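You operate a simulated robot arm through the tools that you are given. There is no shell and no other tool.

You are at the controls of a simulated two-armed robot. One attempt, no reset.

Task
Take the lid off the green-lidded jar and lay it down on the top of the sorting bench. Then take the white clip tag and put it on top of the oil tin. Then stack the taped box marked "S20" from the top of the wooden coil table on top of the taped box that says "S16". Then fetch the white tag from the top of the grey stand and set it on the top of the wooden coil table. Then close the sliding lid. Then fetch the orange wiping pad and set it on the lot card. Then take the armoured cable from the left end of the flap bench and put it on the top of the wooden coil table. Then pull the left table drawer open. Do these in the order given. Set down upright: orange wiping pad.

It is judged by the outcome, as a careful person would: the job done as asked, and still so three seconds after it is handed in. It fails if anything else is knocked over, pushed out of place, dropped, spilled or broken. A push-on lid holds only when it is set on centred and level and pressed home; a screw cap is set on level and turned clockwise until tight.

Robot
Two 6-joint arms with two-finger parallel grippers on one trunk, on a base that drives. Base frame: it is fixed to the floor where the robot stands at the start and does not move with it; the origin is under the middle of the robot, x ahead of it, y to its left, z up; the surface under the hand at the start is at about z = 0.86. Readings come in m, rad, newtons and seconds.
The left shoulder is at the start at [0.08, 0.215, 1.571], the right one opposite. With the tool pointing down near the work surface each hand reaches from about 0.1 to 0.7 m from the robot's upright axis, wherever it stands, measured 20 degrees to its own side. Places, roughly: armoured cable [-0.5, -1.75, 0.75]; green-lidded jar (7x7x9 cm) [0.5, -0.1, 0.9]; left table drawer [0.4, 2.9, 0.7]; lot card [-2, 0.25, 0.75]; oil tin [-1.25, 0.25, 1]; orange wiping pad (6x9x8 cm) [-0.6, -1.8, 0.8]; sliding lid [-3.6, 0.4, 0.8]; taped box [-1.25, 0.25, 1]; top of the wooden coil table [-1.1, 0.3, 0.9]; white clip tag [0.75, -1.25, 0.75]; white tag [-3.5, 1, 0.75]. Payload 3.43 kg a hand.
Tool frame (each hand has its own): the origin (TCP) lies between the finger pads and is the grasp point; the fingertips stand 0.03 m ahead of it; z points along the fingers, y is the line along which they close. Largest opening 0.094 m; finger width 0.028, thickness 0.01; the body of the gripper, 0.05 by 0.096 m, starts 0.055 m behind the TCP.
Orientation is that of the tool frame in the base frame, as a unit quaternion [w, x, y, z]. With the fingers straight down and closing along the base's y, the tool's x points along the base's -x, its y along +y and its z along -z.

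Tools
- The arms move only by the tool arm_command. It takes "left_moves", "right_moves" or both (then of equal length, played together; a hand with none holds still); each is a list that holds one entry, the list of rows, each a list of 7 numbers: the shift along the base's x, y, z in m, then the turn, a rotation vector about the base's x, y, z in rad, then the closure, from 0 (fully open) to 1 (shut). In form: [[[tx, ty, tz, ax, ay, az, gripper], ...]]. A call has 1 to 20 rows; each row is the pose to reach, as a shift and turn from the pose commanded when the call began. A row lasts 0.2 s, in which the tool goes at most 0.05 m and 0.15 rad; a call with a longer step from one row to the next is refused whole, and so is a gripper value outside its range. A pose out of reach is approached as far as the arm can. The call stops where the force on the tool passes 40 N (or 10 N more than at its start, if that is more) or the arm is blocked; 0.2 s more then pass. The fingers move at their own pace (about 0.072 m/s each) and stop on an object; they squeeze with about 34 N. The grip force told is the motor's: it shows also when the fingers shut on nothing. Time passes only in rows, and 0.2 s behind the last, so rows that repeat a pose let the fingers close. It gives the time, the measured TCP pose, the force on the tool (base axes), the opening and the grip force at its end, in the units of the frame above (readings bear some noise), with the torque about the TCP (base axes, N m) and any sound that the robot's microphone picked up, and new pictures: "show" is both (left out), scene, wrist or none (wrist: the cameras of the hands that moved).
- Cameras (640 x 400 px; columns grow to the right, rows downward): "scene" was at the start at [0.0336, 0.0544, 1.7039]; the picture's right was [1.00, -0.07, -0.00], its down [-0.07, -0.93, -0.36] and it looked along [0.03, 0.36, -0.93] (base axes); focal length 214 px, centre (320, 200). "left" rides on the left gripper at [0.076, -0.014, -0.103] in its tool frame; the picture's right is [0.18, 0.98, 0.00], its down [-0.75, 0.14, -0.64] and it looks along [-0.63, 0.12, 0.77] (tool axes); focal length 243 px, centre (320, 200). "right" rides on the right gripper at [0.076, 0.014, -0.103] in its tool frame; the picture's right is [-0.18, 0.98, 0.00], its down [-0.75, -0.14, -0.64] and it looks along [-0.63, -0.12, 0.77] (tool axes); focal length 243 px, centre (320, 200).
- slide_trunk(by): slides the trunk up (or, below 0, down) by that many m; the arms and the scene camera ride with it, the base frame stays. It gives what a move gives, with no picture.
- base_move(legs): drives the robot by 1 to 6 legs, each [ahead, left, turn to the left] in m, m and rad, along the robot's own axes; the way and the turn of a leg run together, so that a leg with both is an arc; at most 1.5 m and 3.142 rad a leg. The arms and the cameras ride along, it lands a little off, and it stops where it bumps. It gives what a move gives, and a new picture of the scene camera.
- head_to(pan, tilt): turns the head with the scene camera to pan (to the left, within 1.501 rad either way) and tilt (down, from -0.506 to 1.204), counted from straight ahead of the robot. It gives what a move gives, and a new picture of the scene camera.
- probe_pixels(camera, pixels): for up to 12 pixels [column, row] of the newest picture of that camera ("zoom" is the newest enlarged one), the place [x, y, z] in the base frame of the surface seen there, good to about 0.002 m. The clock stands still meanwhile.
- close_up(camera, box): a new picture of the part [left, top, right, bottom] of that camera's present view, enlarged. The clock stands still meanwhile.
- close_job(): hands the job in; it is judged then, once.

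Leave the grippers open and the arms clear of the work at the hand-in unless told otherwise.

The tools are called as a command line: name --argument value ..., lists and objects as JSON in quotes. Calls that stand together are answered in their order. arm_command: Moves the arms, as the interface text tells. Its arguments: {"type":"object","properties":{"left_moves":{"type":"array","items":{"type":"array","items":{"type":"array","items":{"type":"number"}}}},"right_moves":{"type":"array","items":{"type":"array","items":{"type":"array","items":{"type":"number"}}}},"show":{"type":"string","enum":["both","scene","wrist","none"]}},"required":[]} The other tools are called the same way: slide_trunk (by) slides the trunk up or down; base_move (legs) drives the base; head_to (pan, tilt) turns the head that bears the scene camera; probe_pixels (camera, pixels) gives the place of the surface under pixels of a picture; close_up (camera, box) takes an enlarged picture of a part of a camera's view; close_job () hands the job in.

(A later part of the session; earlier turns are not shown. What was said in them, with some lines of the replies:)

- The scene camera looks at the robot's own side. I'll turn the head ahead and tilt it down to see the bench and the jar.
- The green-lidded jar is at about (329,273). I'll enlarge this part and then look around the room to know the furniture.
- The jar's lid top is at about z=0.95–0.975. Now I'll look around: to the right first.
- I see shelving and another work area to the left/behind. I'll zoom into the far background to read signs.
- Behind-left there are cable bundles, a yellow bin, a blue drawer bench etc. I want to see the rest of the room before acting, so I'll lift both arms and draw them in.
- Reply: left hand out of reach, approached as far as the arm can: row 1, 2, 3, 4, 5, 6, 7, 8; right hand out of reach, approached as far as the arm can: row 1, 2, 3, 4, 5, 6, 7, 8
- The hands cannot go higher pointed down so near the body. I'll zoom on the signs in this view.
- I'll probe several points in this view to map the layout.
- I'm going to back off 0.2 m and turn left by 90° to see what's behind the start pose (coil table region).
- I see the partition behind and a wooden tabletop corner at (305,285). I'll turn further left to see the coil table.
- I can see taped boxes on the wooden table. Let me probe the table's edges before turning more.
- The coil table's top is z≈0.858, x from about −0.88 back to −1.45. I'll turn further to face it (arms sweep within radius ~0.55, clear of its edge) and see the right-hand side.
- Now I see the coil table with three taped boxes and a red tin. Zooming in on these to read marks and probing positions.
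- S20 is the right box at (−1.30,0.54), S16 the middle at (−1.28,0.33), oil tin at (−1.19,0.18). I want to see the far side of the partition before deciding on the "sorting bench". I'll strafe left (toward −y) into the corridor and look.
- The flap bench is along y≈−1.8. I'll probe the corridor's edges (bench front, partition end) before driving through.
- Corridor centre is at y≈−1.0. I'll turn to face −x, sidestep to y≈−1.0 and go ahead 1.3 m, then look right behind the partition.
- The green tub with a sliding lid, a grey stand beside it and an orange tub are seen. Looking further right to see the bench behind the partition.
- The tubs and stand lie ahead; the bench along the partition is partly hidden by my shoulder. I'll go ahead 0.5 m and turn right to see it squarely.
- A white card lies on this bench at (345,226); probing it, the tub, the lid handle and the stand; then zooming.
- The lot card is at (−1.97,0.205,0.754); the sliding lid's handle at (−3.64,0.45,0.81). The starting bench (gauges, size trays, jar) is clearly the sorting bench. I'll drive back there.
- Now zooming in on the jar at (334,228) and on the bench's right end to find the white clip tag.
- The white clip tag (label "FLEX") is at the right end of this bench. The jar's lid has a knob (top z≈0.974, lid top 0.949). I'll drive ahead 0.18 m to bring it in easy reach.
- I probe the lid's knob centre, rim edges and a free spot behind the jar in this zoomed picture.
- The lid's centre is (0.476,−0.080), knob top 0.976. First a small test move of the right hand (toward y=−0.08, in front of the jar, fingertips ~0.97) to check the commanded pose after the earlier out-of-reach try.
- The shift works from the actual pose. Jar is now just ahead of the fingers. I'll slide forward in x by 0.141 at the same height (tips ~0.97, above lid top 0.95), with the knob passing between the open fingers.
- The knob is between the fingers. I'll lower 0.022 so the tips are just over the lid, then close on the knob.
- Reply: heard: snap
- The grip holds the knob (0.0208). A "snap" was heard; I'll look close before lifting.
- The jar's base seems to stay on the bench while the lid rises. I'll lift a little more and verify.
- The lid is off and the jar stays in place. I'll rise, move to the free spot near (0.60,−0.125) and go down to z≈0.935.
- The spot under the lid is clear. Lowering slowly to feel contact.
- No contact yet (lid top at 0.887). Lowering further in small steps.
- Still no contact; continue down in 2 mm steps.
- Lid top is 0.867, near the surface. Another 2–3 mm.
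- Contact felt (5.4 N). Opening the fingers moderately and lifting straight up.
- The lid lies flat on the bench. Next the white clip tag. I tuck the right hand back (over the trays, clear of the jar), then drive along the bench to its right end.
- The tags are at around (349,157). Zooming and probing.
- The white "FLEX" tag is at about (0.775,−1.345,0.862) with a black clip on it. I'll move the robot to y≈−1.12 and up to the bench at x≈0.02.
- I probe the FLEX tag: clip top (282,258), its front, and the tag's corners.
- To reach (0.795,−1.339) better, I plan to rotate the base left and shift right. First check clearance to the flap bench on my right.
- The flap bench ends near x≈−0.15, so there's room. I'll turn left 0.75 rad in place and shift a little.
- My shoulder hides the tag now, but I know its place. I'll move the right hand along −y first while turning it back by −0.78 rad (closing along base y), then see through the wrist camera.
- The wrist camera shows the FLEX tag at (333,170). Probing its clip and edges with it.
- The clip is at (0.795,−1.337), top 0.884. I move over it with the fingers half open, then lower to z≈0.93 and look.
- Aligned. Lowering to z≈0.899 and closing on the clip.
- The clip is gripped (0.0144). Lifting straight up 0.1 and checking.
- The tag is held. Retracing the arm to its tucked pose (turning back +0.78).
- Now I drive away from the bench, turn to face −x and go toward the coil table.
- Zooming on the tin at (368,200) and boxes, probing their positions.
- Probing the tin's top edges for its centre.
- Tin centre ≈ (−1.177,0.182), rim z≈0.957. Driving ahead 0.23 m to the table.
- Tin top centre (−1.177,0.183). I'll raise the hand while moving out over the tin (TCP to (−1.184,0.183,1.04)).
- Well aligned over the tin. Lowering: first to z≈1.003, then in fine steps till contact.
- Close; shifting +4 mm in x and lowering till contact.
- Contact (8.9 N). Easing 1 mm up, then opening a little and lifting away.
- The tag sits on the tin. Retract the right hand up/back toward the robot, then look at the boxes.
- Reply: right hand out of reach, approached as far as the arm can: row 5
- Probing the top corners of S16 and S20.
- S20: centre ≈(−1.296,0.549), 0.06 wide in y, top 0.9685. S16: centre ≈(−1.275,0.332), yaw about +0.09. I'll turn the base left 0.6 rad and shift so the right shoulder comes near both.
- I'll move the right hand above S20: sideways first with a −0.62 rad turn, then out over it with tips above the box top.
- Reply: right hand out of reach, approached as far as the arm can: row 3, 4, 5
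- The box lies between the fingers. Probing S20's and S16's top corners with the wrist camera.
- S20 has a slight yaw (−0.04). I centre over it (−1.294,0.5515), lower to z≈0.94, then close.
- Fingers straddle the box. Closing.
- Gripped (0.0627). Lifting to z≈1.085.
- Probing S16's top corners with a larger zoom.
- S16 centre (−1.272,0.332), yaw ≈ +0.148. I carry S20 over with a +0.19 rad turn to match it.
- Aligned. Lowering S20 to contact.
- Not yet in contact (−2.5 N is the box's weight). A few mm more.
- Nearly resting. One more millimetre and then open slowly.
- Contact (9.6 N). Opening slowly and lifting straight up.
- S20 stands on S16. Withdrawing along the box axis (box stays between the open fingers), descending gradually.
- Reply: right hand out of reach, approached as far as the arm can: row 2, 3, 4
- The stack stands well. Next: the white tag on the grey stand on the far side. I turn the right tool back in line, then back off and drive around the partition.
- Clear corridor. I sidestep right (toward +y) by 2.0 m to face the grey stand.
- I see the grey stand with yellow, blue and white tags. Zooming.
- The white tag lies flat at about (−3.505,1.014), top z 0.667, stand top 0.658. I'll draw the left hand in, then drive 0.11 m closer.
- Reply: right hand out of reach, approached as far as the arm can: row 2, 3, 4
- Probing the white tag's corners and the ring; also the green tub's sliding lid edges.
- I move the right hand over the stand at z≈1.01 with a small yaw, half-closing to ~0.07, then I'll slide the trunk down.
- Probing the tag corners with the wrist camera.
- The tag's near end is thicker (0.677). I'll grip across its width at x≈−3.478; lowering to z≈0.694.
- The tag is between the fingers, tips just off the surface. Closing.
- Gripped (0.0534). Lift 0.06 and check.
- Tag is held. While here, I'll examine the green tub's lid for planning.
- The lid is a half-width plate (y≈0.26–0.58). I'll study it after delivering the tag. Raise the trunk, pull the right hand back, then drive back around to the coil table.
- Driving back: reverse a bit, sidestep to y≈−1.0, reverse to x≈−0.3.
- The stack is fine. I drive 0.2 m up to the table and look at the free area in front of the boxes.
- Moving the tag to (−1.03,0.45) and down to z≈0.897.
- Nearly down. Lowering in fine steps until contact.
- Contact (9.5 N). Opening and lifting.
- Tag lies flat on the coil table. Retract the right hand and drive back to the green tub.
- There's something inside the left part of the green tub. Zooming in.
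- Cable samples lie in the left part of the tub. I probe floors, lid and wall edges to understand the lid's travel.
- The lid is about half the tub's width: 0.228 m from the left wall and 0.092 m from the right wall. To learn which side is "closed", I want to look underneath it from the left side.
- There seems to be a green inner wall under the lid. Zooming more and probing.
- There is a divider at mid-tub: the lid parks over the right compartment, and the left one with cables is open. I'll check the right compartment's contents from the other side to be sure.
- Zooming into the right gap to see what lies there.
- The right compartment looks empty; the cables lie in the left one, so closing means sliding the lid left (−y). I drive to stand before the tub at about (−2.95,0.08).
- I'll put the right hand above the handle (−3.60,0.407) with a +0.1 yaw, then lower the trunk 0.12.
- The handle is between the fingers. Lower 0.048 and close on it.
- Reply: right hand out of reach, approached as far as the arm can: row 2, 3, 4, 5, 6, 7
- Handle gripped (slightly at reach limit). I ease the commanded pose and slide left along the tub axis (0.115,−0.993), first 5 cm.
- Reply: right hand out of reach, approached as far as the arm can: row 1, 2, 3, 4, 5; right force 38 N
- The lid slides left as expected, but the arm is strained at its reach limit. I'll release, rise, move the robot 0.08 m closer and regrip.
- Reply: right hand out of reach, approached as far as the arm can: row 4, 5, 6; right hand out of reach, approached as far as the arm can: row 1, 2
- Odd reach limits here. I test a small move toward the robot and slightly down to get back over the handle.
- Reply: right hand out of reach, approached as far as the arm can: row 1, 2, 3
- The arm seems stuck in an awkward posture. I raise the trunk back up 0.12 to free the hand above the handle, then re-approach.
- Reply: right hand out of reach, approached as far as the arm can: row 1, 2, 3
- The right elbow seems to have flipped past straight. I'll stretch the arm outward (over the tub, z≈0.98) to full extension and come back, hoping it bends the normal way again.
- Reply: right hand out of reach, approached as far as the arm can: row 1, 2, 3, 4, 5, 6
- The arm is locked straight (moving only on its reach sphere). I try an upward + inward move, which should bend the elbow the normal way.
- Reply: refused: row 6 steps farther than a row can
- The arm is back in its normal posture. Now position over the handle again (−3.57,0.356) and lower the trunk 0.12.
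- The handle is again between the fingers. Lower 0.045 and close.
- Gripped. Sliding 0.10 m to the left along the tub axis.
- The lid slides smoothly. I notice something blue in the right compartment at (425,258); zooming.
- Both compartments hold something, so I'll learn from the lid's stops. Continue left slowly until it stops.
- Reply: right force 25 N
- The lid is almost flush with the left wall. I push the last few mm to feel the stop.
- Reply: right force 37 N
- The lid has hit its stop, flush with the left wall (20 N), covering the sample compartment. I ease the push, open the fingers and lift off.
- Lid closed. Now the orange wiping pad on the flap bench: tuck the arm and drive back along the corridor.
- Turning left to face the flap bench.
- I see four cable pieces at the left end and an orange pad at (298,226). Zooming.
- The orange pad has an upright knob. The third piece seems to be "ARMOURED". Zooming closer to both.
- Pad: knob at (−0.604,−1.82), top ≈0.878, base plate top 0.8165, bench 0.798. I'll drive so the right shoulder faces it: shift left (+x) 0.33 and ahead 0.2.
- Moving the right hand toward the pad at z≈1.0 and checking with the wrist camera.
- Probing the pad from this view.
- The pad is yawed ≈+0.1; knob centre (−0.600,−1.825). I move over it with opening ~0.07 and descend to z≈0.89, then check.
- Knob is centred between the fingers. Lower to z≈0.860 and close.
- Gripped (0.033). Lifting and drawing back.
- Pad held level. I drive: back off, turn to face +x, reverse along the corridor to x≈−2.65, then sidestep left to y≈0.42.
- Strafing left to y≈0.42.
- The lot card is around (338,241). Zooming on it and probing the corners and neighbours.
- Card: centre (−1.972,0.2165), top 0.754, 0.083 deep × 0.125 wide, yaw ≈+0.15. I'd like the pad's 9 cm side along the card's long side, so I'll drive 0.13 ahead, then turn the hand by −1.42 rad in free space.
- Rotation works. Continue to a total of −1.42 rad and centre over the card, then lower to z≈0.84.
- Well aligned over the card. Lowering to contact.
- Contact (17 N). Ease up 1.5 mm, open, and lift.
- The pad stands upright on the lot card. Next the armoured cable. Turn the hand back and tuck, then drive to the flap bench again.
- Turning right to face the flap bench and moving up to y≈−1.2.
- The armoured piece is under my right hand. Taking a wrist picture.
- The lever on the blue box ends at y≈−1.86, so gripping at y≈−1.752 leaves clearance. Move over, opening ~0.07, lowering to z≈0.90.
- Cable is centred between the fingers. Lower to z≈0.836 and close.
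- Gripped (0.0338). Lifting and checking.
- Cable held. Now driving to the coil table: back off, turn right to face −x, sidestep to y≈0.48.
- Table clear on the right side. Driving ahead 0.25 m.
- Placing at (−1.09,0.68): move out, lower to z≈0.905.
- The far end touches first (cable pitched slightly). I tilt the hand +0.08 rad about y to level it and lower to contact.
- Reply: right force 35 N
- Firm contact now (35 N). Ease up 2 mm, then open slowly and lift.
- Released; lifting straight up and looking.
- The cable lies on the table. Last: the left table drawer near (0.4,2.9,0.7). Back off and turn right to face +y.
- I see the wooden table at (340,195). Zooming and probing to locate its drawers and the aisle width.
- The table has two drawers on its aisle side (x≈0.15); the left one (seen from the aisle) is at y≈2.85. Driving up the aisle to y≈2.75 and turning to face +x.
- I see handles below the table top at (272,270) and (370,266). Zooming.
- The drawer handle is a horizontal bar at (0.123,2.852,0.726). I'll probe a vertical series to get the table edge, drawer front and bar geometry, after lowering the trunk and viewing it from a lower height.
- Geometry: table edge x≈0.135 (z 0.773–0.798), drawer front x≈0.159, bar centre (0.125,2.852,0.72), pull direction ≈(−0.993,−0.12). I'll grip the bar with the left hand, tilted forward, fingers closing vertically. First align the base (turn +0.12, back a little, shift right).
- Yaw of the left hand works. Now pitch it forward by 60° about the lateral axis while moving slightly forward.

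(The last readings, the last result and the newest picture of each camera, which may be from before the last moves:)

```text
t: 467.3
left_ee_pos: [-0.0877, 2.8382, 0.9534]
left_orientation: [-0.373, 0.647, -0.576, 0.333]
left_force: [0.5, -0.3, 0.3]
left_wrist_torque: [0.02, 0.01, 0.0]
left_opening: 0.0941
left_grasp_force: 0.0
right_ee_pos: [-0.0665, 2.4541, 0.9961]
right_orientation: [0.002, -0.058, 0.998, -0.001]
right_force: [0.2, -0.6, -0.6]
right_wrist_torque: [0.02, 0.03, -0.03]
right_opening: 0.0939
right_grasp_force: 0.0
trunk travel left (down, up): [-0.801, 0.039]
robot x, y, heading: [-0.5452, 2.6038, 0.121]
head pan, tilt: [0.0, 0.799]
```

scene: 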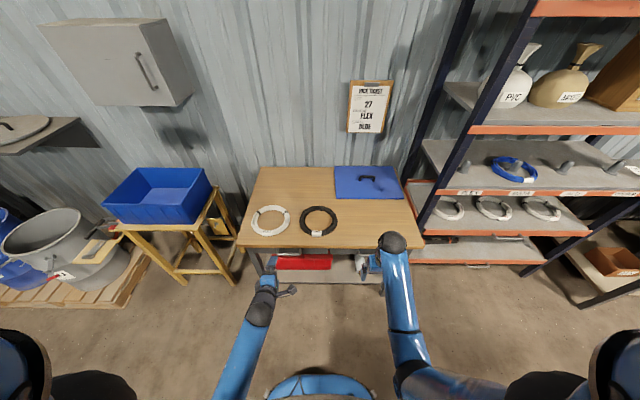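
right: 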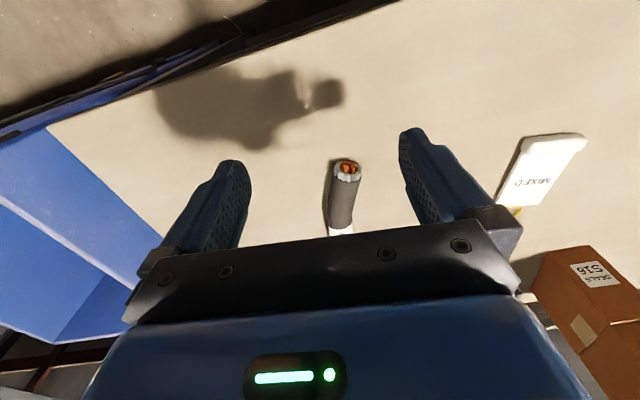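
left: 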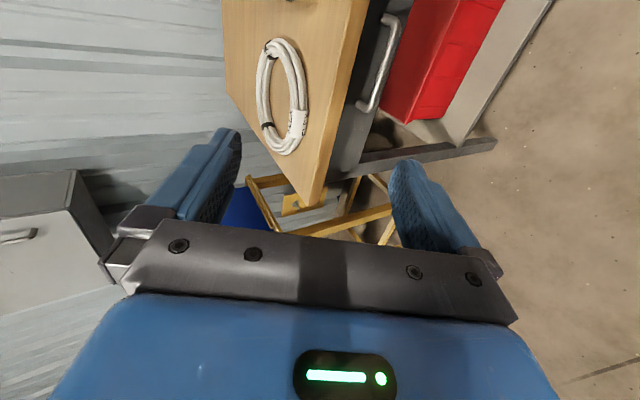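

The hand is pitched forward with fingers closing vertically. Lower the trunk by 0.22 so the hand is at handle height, then view.

slide_trunk --by -0.22

arm_command --left_moves '[[[0.0, 0, 0.0, 0, 0, 0, 0.2], [0.03, 0.005, 0.0, 0, 0, 0, 0.45], [0.06, 0.01, 0.0, 0, 0, 0, 0.45], [0.09, 0.013, 0.0, 0, 0, 0, 0.45]]]' --show "both"

```text
t: 469.6
left_ee_pos: [-0.0881, 2.8377, 0.7336]
left_orientation: [-0.373, 0.648, -0.576, 0.331]
left_force: [-1.2, -0.6, 0.4]
left_wrist_torque: [-0.03, -0.03, 0.04]
left_opening: 0.0941
left_grasp_force: 0.0
right_ee_pos: [-0.0683, 2.4534, 0.7756]
right_orientation: [0.003, -0.059, 0.998, 0.0]
right_force: [0.1, -0.2, -0.6]
right_wrist_torque: [-0.03, 0.0, -0.02]
right_opening: 0.094
right_grasp_force: 0.1
trunk travel left (down, up): [-0.581, 0.259]
robot x, y, heading: [-0.5445, 2.6077, 0.119]
head pan, tilt: [0.0, 0.799]
```

```text
t: 470.6
left_ee_pos: [0.003, 2.852, 0.7337]
left_orientation: [-0.373, 0.647, -0.576, 0.331]
left_force: [0.6, 0.1, -0.1]
left_wrist_torque: [-0.02, -0.02, -0.02]
left_opening: 0.0518
left_grasp_force: 0.0
right_ee_pos: [-0.0663, 2.455, 0.7747]
right_orientation: [0.001, -0.059, 0.998, 0.0]
right_force: [-0.1, -0.6, 0.8]
right_wrist_torque: [0.0, 0.02, 0.02]
right_opening: 0.0943
right_grasp_force: 0.1
trunk travel left (down, up): [-0.581, 0.259]
robot x, y, heading: [-0.5429, 2.6055, 0.119]
head pan, tilt: [0.0, 0.799]
```

scene: 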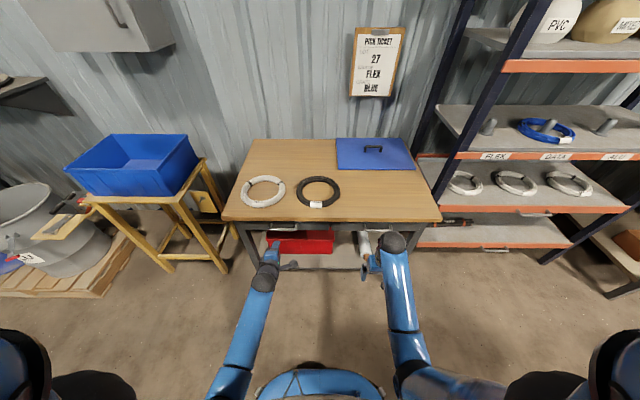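
left: 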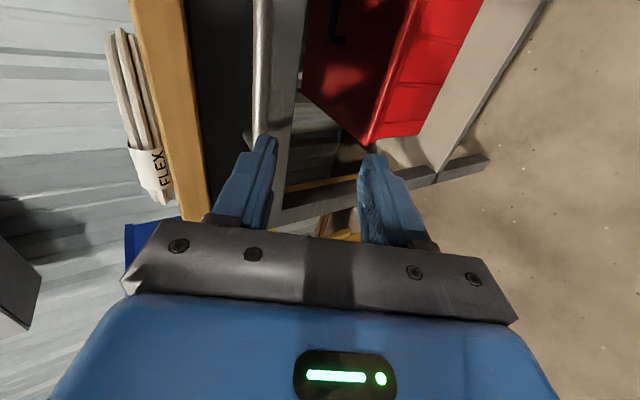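

The bar will pass between the fingers on a level forward move of ~0.10 m. I reduce the opening a bit and advance, lowering 3 mm.

arm_command --left_moves '[[[0.02, 0.0, 0.0, 0, 0, 0, 0.52], [0.045, 0.0, -0.001, 0, 0, 0, 0.52], [0.07, 0.0, -0.002, 0, 0, 0, 0.52], [0.085, 0.0, -0.003, 0, 0, 0, 0.52]]]' --show "both"

close_up --camera "scene" --box '[210, 200, 330, 290]'

```text
t: 471.6
left_ee_pos: [0.0894, 2.8506, 0.7303]
left_orientation: [-0.373, 0.648, -0.576, 0.332]
left_force: [0.3, -0.1, 0.5]
left_wrist_torque: [0.01, -0.01, 0.02]
left_opening: 0.045
left_grasp_force: 0.0
right_ee_pos: [-0.0665, 2.4546, 0.7761]
right_orientation: [0.003, -0.058, 0.998, 0.001]
right_force: [-0.3, 0.3, -0.9]
right_wrist_torque: [0.0, -0.01, 0.03]
right_opening: 0.094
right_grasp_force: 0.1
trunk travel left (down, up): [-0.581, 0.259]
robot x, y, heading: [-0.5423, 2.6097, 0.119]
head pan, tilt: [0.0, 0.799]
```

scene: 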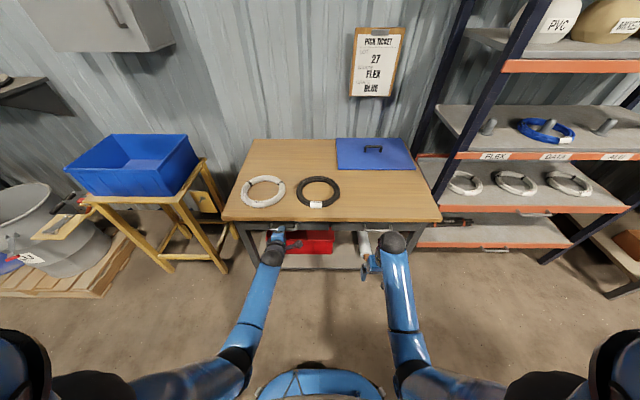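
left: 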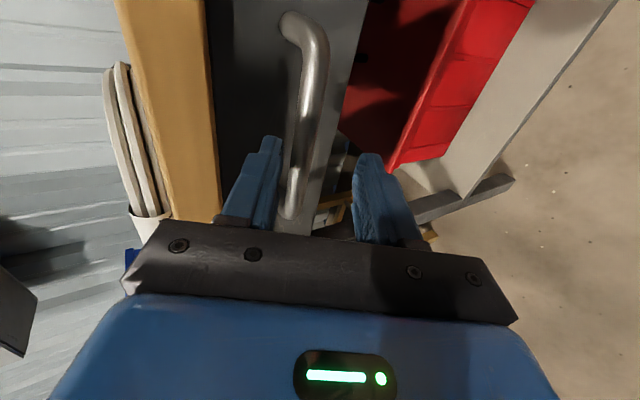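

```text
4.44 times, centred on (270, 245) of scene
```

zoom: 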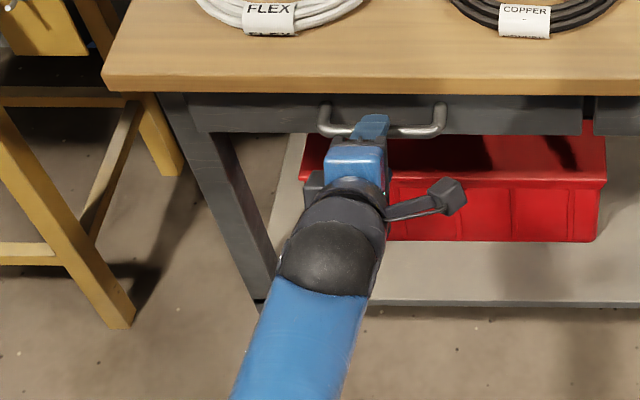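

Advance another 1.6 cm so the bar is well between the pads, then close.

arm_command --left_moves '[[[0.008, 0.0, 0.0, 0, 0, 0, 0.52], [0.016, 0.0, 0.0, 0, 0, 0, 0.52], [0.016, 0.0, 0.0, 0, 0, 0, 0.7], [0.016, 0.0, 0.0, 0, 0, 0, 0.9], [0.016, 0.0, 0.0, 0, 0, 0, 1], [0.016, 0.0, 0.0, 0, 0, 0, 1]]]' --show "wrist"

```text
t: 473.0
left_ee_pos: [0.1025, 2.8508, 0.7321]
left_orientation: [-0.376, 0.646, -0.575, 0.333]
left_force: [0.2, 3.2, 14.8]
left_wrist_torque: [0.38, -0.3, -0.29]
left_opening: 0.0137
left_grasp_force: 44.8
right_ee_pos: [-0.0693, 2.4541, 0.7773]
right_orientation: [0.003, -0.058, 0.998, -0.001]
right_force: [0.6, -0.4, -0.4]
right_wrist_torque: [-0.01, 0.0, 0.01]
right_opening: 0.094
right_grasp_force: 0.1
trunk travel left (down, up): [-0.581, 0.259]
robot x, y, heading: [-0.5411, 2.6085, 0.12]
head pan, tilt: [0.0, 0.799]
```

left: 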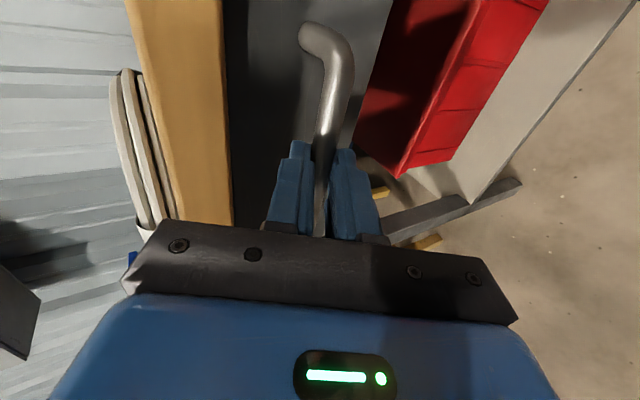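

The bar is gripped. Pulling along (−0.993,−0.12), first 6 cm, with force watch.

arm_command --left_moves '[[[-0.01, -0.001, 0.002, 0, 0, 0, 1], [-0.025, -0.003, 0.002, 0, 0, 0, 1], [-0.04, -0.005, 0.002, 0, 0, 0, 1], [-0.06, -0.007, 0.002, 0, 0, 0, 1], [-0.06, -0.007, 0.002, 0, 0, 0, 1]]]' --show "both"

```text
t: 474.2
left_ee_pos: [0.0439, 2.8446, 0.7341]
left_orientation: [-0.374, 0.648, -0.574, 0.332]
left_force: [-2.7, 5.5, 17.7]
left_wrist_torque: [0.48, -0.29, -0.24]
left_opening: 0.0139
left_grasp_force: 45.1
right_ee_pos: [-0.0688, 2.4547, 0.7765]
right_orientation: [0.004, -0.059, 0.998, 0.0]
right_force: [0.1, 2.0, 0.5]
right_wrist_torque: [-0.01, 0.01, 0.0]
right_opening: 0.0941
right_grasp_force: 0.0
trunk travel left (down, up): [-0.581, 0.259]
robot x, y, heading: [-0.5425, 2.6057, 0.121]
head pan, tilt: [0.0, 0.799]
```

scene: 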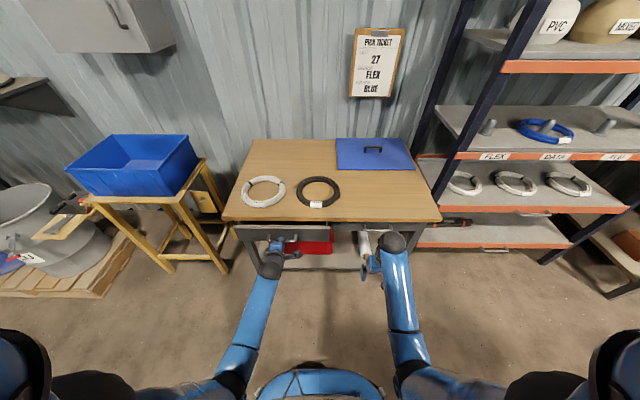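
left: 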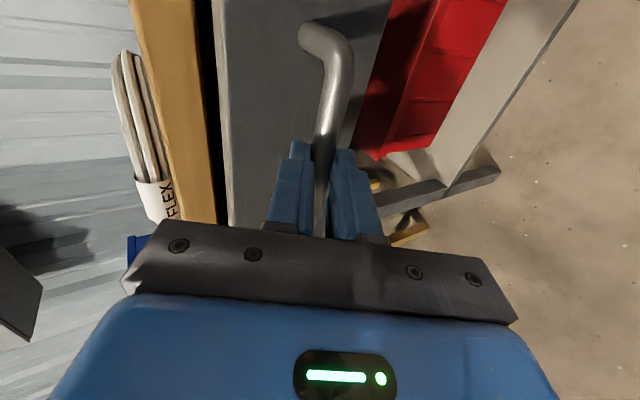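

The drawer opens easily. Continue pulling another ~0.16 m.

arm_command --left_moves '[[[-0.02, -0.0024, 0.003, 0, 0, 0, 1], [-0.045, -0.0054, 0.003, 0, 0, 0, 1], [-0.07, -0.0084, 0.003, 0, 0, 0, 1], [-0.095, -0.0115, 0.003, 0, 0, 0, 1], [-0.12, -0.0145, 0.003, 0, 0, 0, 1], [-0.14, -0.017, 0.003, 0, 0, 0, 1], [-0.16, -0.0193, 0.003, 0, 0, 0, 1], [-0.16, -0.0193, 0.003, 0, 0, 0, 1]]]' --show "both"

```text
t: 476.0
left_ee_pos: [-0.1159, 2.8276, 0.7337]
left_orientation: [-0.372, 0.649, -0.575, 0.33]
left_force: [-3.9, 21.1, -1.7]
left_wrist_torque: [1.3, 0.24, 0.9]
left_opening: 0.0137
left_grasp_force: 44.8
right_ee_pos: [-0.068, 2.4554, 0.7766]
right_orientation: [0.003, -0.059, 0.998, -0.003]
right_force: [-0.5, 1.1, 0.0]
right_wrist_torque: [-0.03, 0.01, -0.03]
right_opening: 0.0942
right_grasp_force: 0.0
trunk travel left (down, up): [-0.581, 0.259]
robot x, y, heading: [-0.5433, 2.6049, 0.119]
head pan, tilt: [0.0, 0.799]
```

scene: 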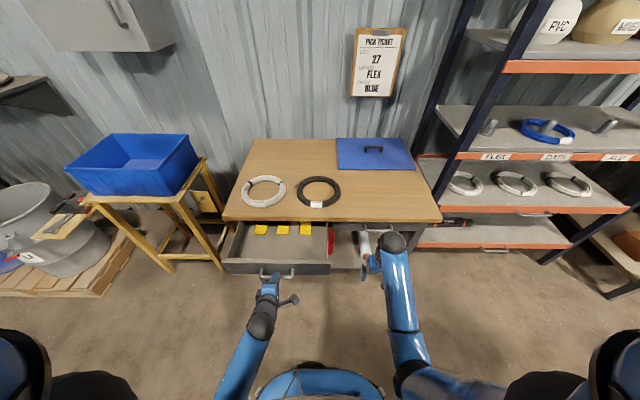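
left: 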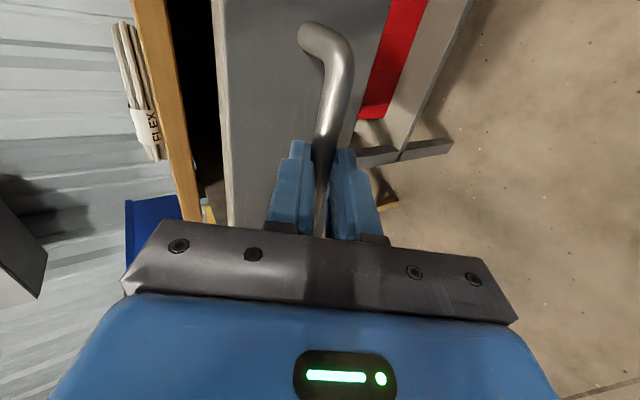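

Drawer is about 0.22 m open. A bit further until near its stop, relieving the sideways force.

arm_command --left_moves '[[[-0.015, 0.001, 0.001, 0, 0, 0, 1], [-0.03, 0.0, 0.001, 0, 0, 0, 1], [-0.045, -0.001, 0.001, 0, 0, 0, 1], [-0.06, -0.002, 0.001, 0, 0, 0, 1], [-0.06, -0.002, 0.001, 0, 0, 0, 1]]]' --show "both"

```text
t: 477.2
left_ee_pos: [-0.1765, 2.8213, 0.7331]
left_orientation: [-0.37, 0.648, -0.577, 0.331]
left_force: [0.2, -15.5, -31.0]
left_wrist_torque: [-0.57, 0.56, -1.47]
left_opening: 0.0136
left_grasp_force: 45.4
right_ee_pos: [-0.0647, 2.453, 0.7748]
right_orientation: [0.001, -0.058, 0.998, 0.0]
right_force: [0.3, 0.0, 0.2]
right_wrist_torque: [-0.01, 0.04, 0.0]
right_opening: 0.0942
right_grasp_force: 0.1
trunk travel left (down, up): [-0.581, 0.259]
robot x, y, heading: [-0.542, 2.6022, 0.119]
head pan, tilt: [0.0, 0.799]
```

scene: 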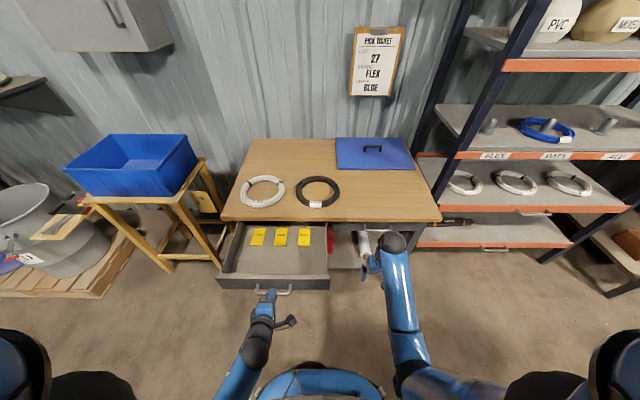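
left: 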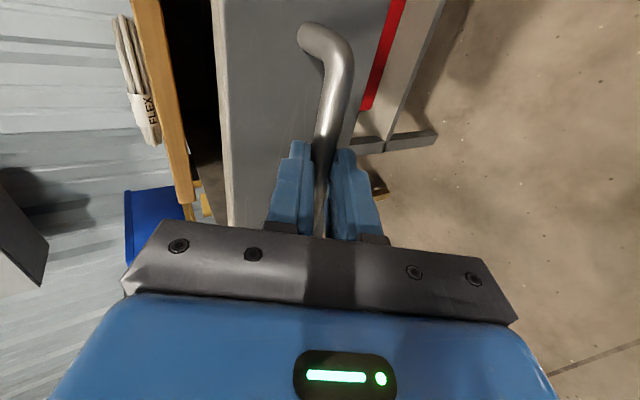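

About 0.28 m open. One more gentle pull to see if it reaches its stop.

arm_command --left_moves '[[[-0.01, -0.003, -0.004, 0, 0, 0, 1], [-0.02, -0.004, -0.004, 0, 0, 0, 1], [-0.035, -0.005, -0.004, 0, 0, 0, 1], [-0.05, -0.006, -0.004, 0, 0, 0, 1], [-0.05, -0.006, -0.004, 0, 0, 0, 1]]]' --show "scene"

```text
t: 478.4
left_ee_pos: [-0.228, 2.8147, 0.7334]
left_orientation: [-0.374, 0.646, -0.576, 0.333]
left_force: [0.6, -6.5, 0.7]
left_wrist_torque: [0.12, -0.01, -0.77]
left_opening: 0.0137
left_grasp_force: 44.6
right_ee_pos: [-0.0666, 2.453, 0.7765]
right_orientation: [0.003, -0.058, 0.998, 0.0]
right_force: [-0.1, 0.1, 0.9]
right_wrist_torque: [-0.01, -0.02, -0.02]
right_opening: 0.0939
right_grasp_force: 0.0
trunk travel left (down, up): [-0.581, 0.259]
robot x, y, heading: [-0.5448, 2.6054, 0.12]
head pan, tilt: [0.0, 0.799]
```

scene: 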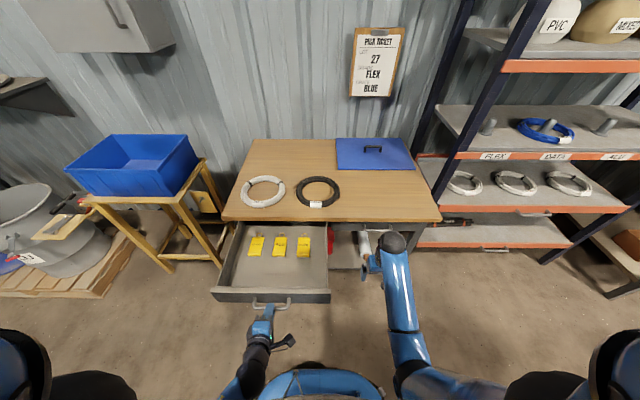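

0.33 m open — well open. Now open the fingers and withdraw back along the tool axis.

arm_command --left_moves '[[[0, 0, 0, 0, 0, 0, 0.8], [0, 0, 0, 0, 0, 0, 0.55], [0, 0, 0, 0, 0, 0, 0.4], [0, 0, 0, 0, 0, 0, 0.4], [-0.02, -0.002, 0.01, 0, 0, 0, 0.4], [-0.04, -0.004, 0.02, 0, 0, 0, 0.4], [-0.06, -0.006, 0.03, 0, 0, 0, 0.4]]]' --show "both"

```text
t: 480.0
left_ee_pos: [-0.278, 2.8195, 0.7643]
left_orientation: [-0.372, 0.648, -0.576, 0.331]
left_force: [0.9, 0.3, 0.1]
left_wrist_torque: [-0.02, 0.0, 0.03]
left_opening: 0.0563
left_grasp_force: 0.0
left hand out of reach, approached as far as the arm can: row 7
right_ee_pos: [-0.0663, 2.4548, 0.7755]
right_orientation: [0.003, -0.058, 0.998, -0.001]
right_force: [0.1, 0.6, -0.3]
right_wrist_torque: [0.02, -0.03, 0.02]
right_opening: 0.0942
right_grasp_force: 0.0
trunk travel left (down, up): [-0.581, 0.259]
robot x, y, heading: [-0.542, 2.6049, 0.12]
head pan, tilt: [0.0, 0.799]
```

scene: 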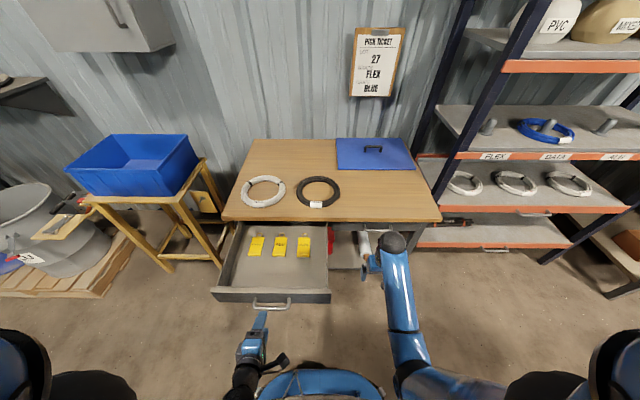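
left: 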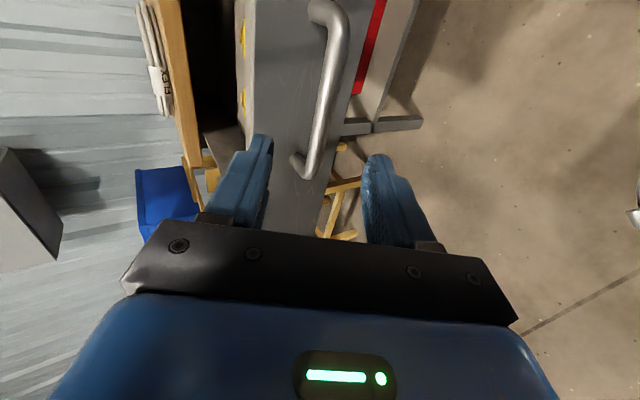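

Fingers are clear of the bar. Raise the trunk and open the gripper fully, then look once more at the drawer.

slide_trunk --by 0.22

arm_command --left_moves '[[[0, 0, 0, 0, 0, 0, 0.2], [0, 0, 0, 0, 0, 0, 0], [0, 0, 0, 0, 0, 0, 0]]]' --show "scene"

close_up --camera "scene" --box '[200, 190, 400, 330]'

```text
t: 482.3
left_ee_pos: [-0.2776, 2.8179, 0.9844]
left_orientation: [-0.371, 0.648, -0.577, 0.331]
left_force: [0.7, -0.6, 0.2]
left_wrist_torque: [-0.02, 0.01, -0.02]
left_opening: 0.0564
left_grasp_force: 0.0
right_ee_pos: [-0.0667, 2.4547, 0.9963]
right_orientation: [0.002, -0.059, 0.998, -0.001]
right_force: [-0.7, -0.1, -0.2]
right_wrist_torque: [-0.01, -0.01, -0.02]
right_opening: 0.094
right_grasp_force: 0.2
trunk travel left (down, up): [-0.801, 0.039]
robot x, y, heading: [-0.5423, 2.6123, 0.116]
head pan, tilt: [0.0, 0.799]
```

```text
t: 483.1
left_ee_pos: [-0.2777, 2.8174, 0.9839]
left_orientation: [-0.373, 0.648, -0.576, 0.331]
left_force: [-0.2, -0.3, -0.4]
left_wrist_torque: [-0.03, 0.0, 0.02]
left_opening: 0.0939
left_grasp_force: 0.1
right_ee_pos: [-0.0669, 2.4537, 0.9955]
right_orientation: [0.002, -0.06, 0.998, 0.0]
right_force: [-0.6, -0.2, -0.5]
right_wrist_torque: [0.02, 0.0, -0.01]
right_opening: 0.0939
right_grasp_force: 0.0
trunk travel left (down, up): [-0.801, 0.039]
robot x, y, heading: [-0.5418, 2.6107, 0.119]
head pan, tilt: [0.0, 0.799]
```

scene: 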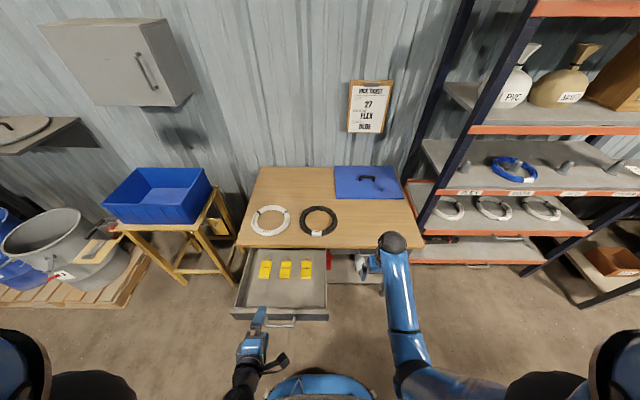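

```text
2.86 times, centred on (300, 260) of scene
```

zoom: 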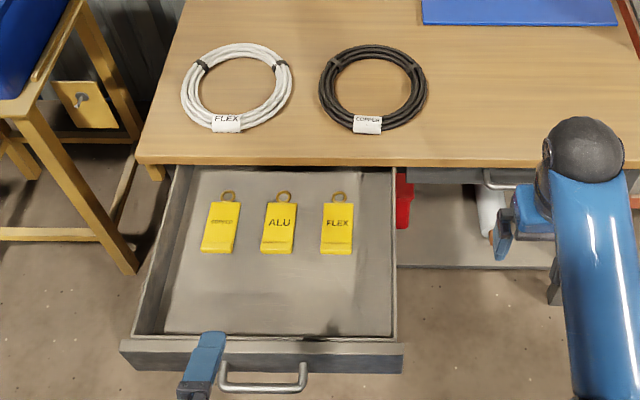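

The left drawer stands open, grippers are open and both arms are clear (hands at z≈0.98, well above the drawer). All earlier results were seen in place in later pictures: lid by the jar, tag on the tin, S20 on S16, white tag and cable on the coil table, the tub's lid closed, and the pad on the lot card. Handing in.

close_job

```text
The job is handed in.
```

I did all eight steps in the order given and handed the job in; I haven't been told how it was judged.

- **Jar lid:** it lies flat on the bench where the jar stands, and the jar stayed put. A "snap" sounded while I gripped the lid's knob; the jar looked unharmed afterwards. I took that bench to be the sorting bench, since no sign names it.
- **White clip tag:** it sits on top of the oil tin.
- **Boxes:** S20 stands squarely on S16.
- **White tag:** it lies flat on the wooden coil table.
- **Sliding lid:** I slid it left until it hit its stop, flush with the tub's left wall. The lid is only half the tub's width, and both halves hold something. I chose the left because the lid started out mostly uncovering that half, so this is my best reading rather than certain.
- **Orange wiping pad:** it stands upright, fully on the lot card.
- **Armoured cable:** it lies on the wooden coil table.
- **Left table drawer:** it is open about 0.33 m.

Both grippers are open and the arms are clear of the work. I saw nothing knocked over or moved out of place along the way.
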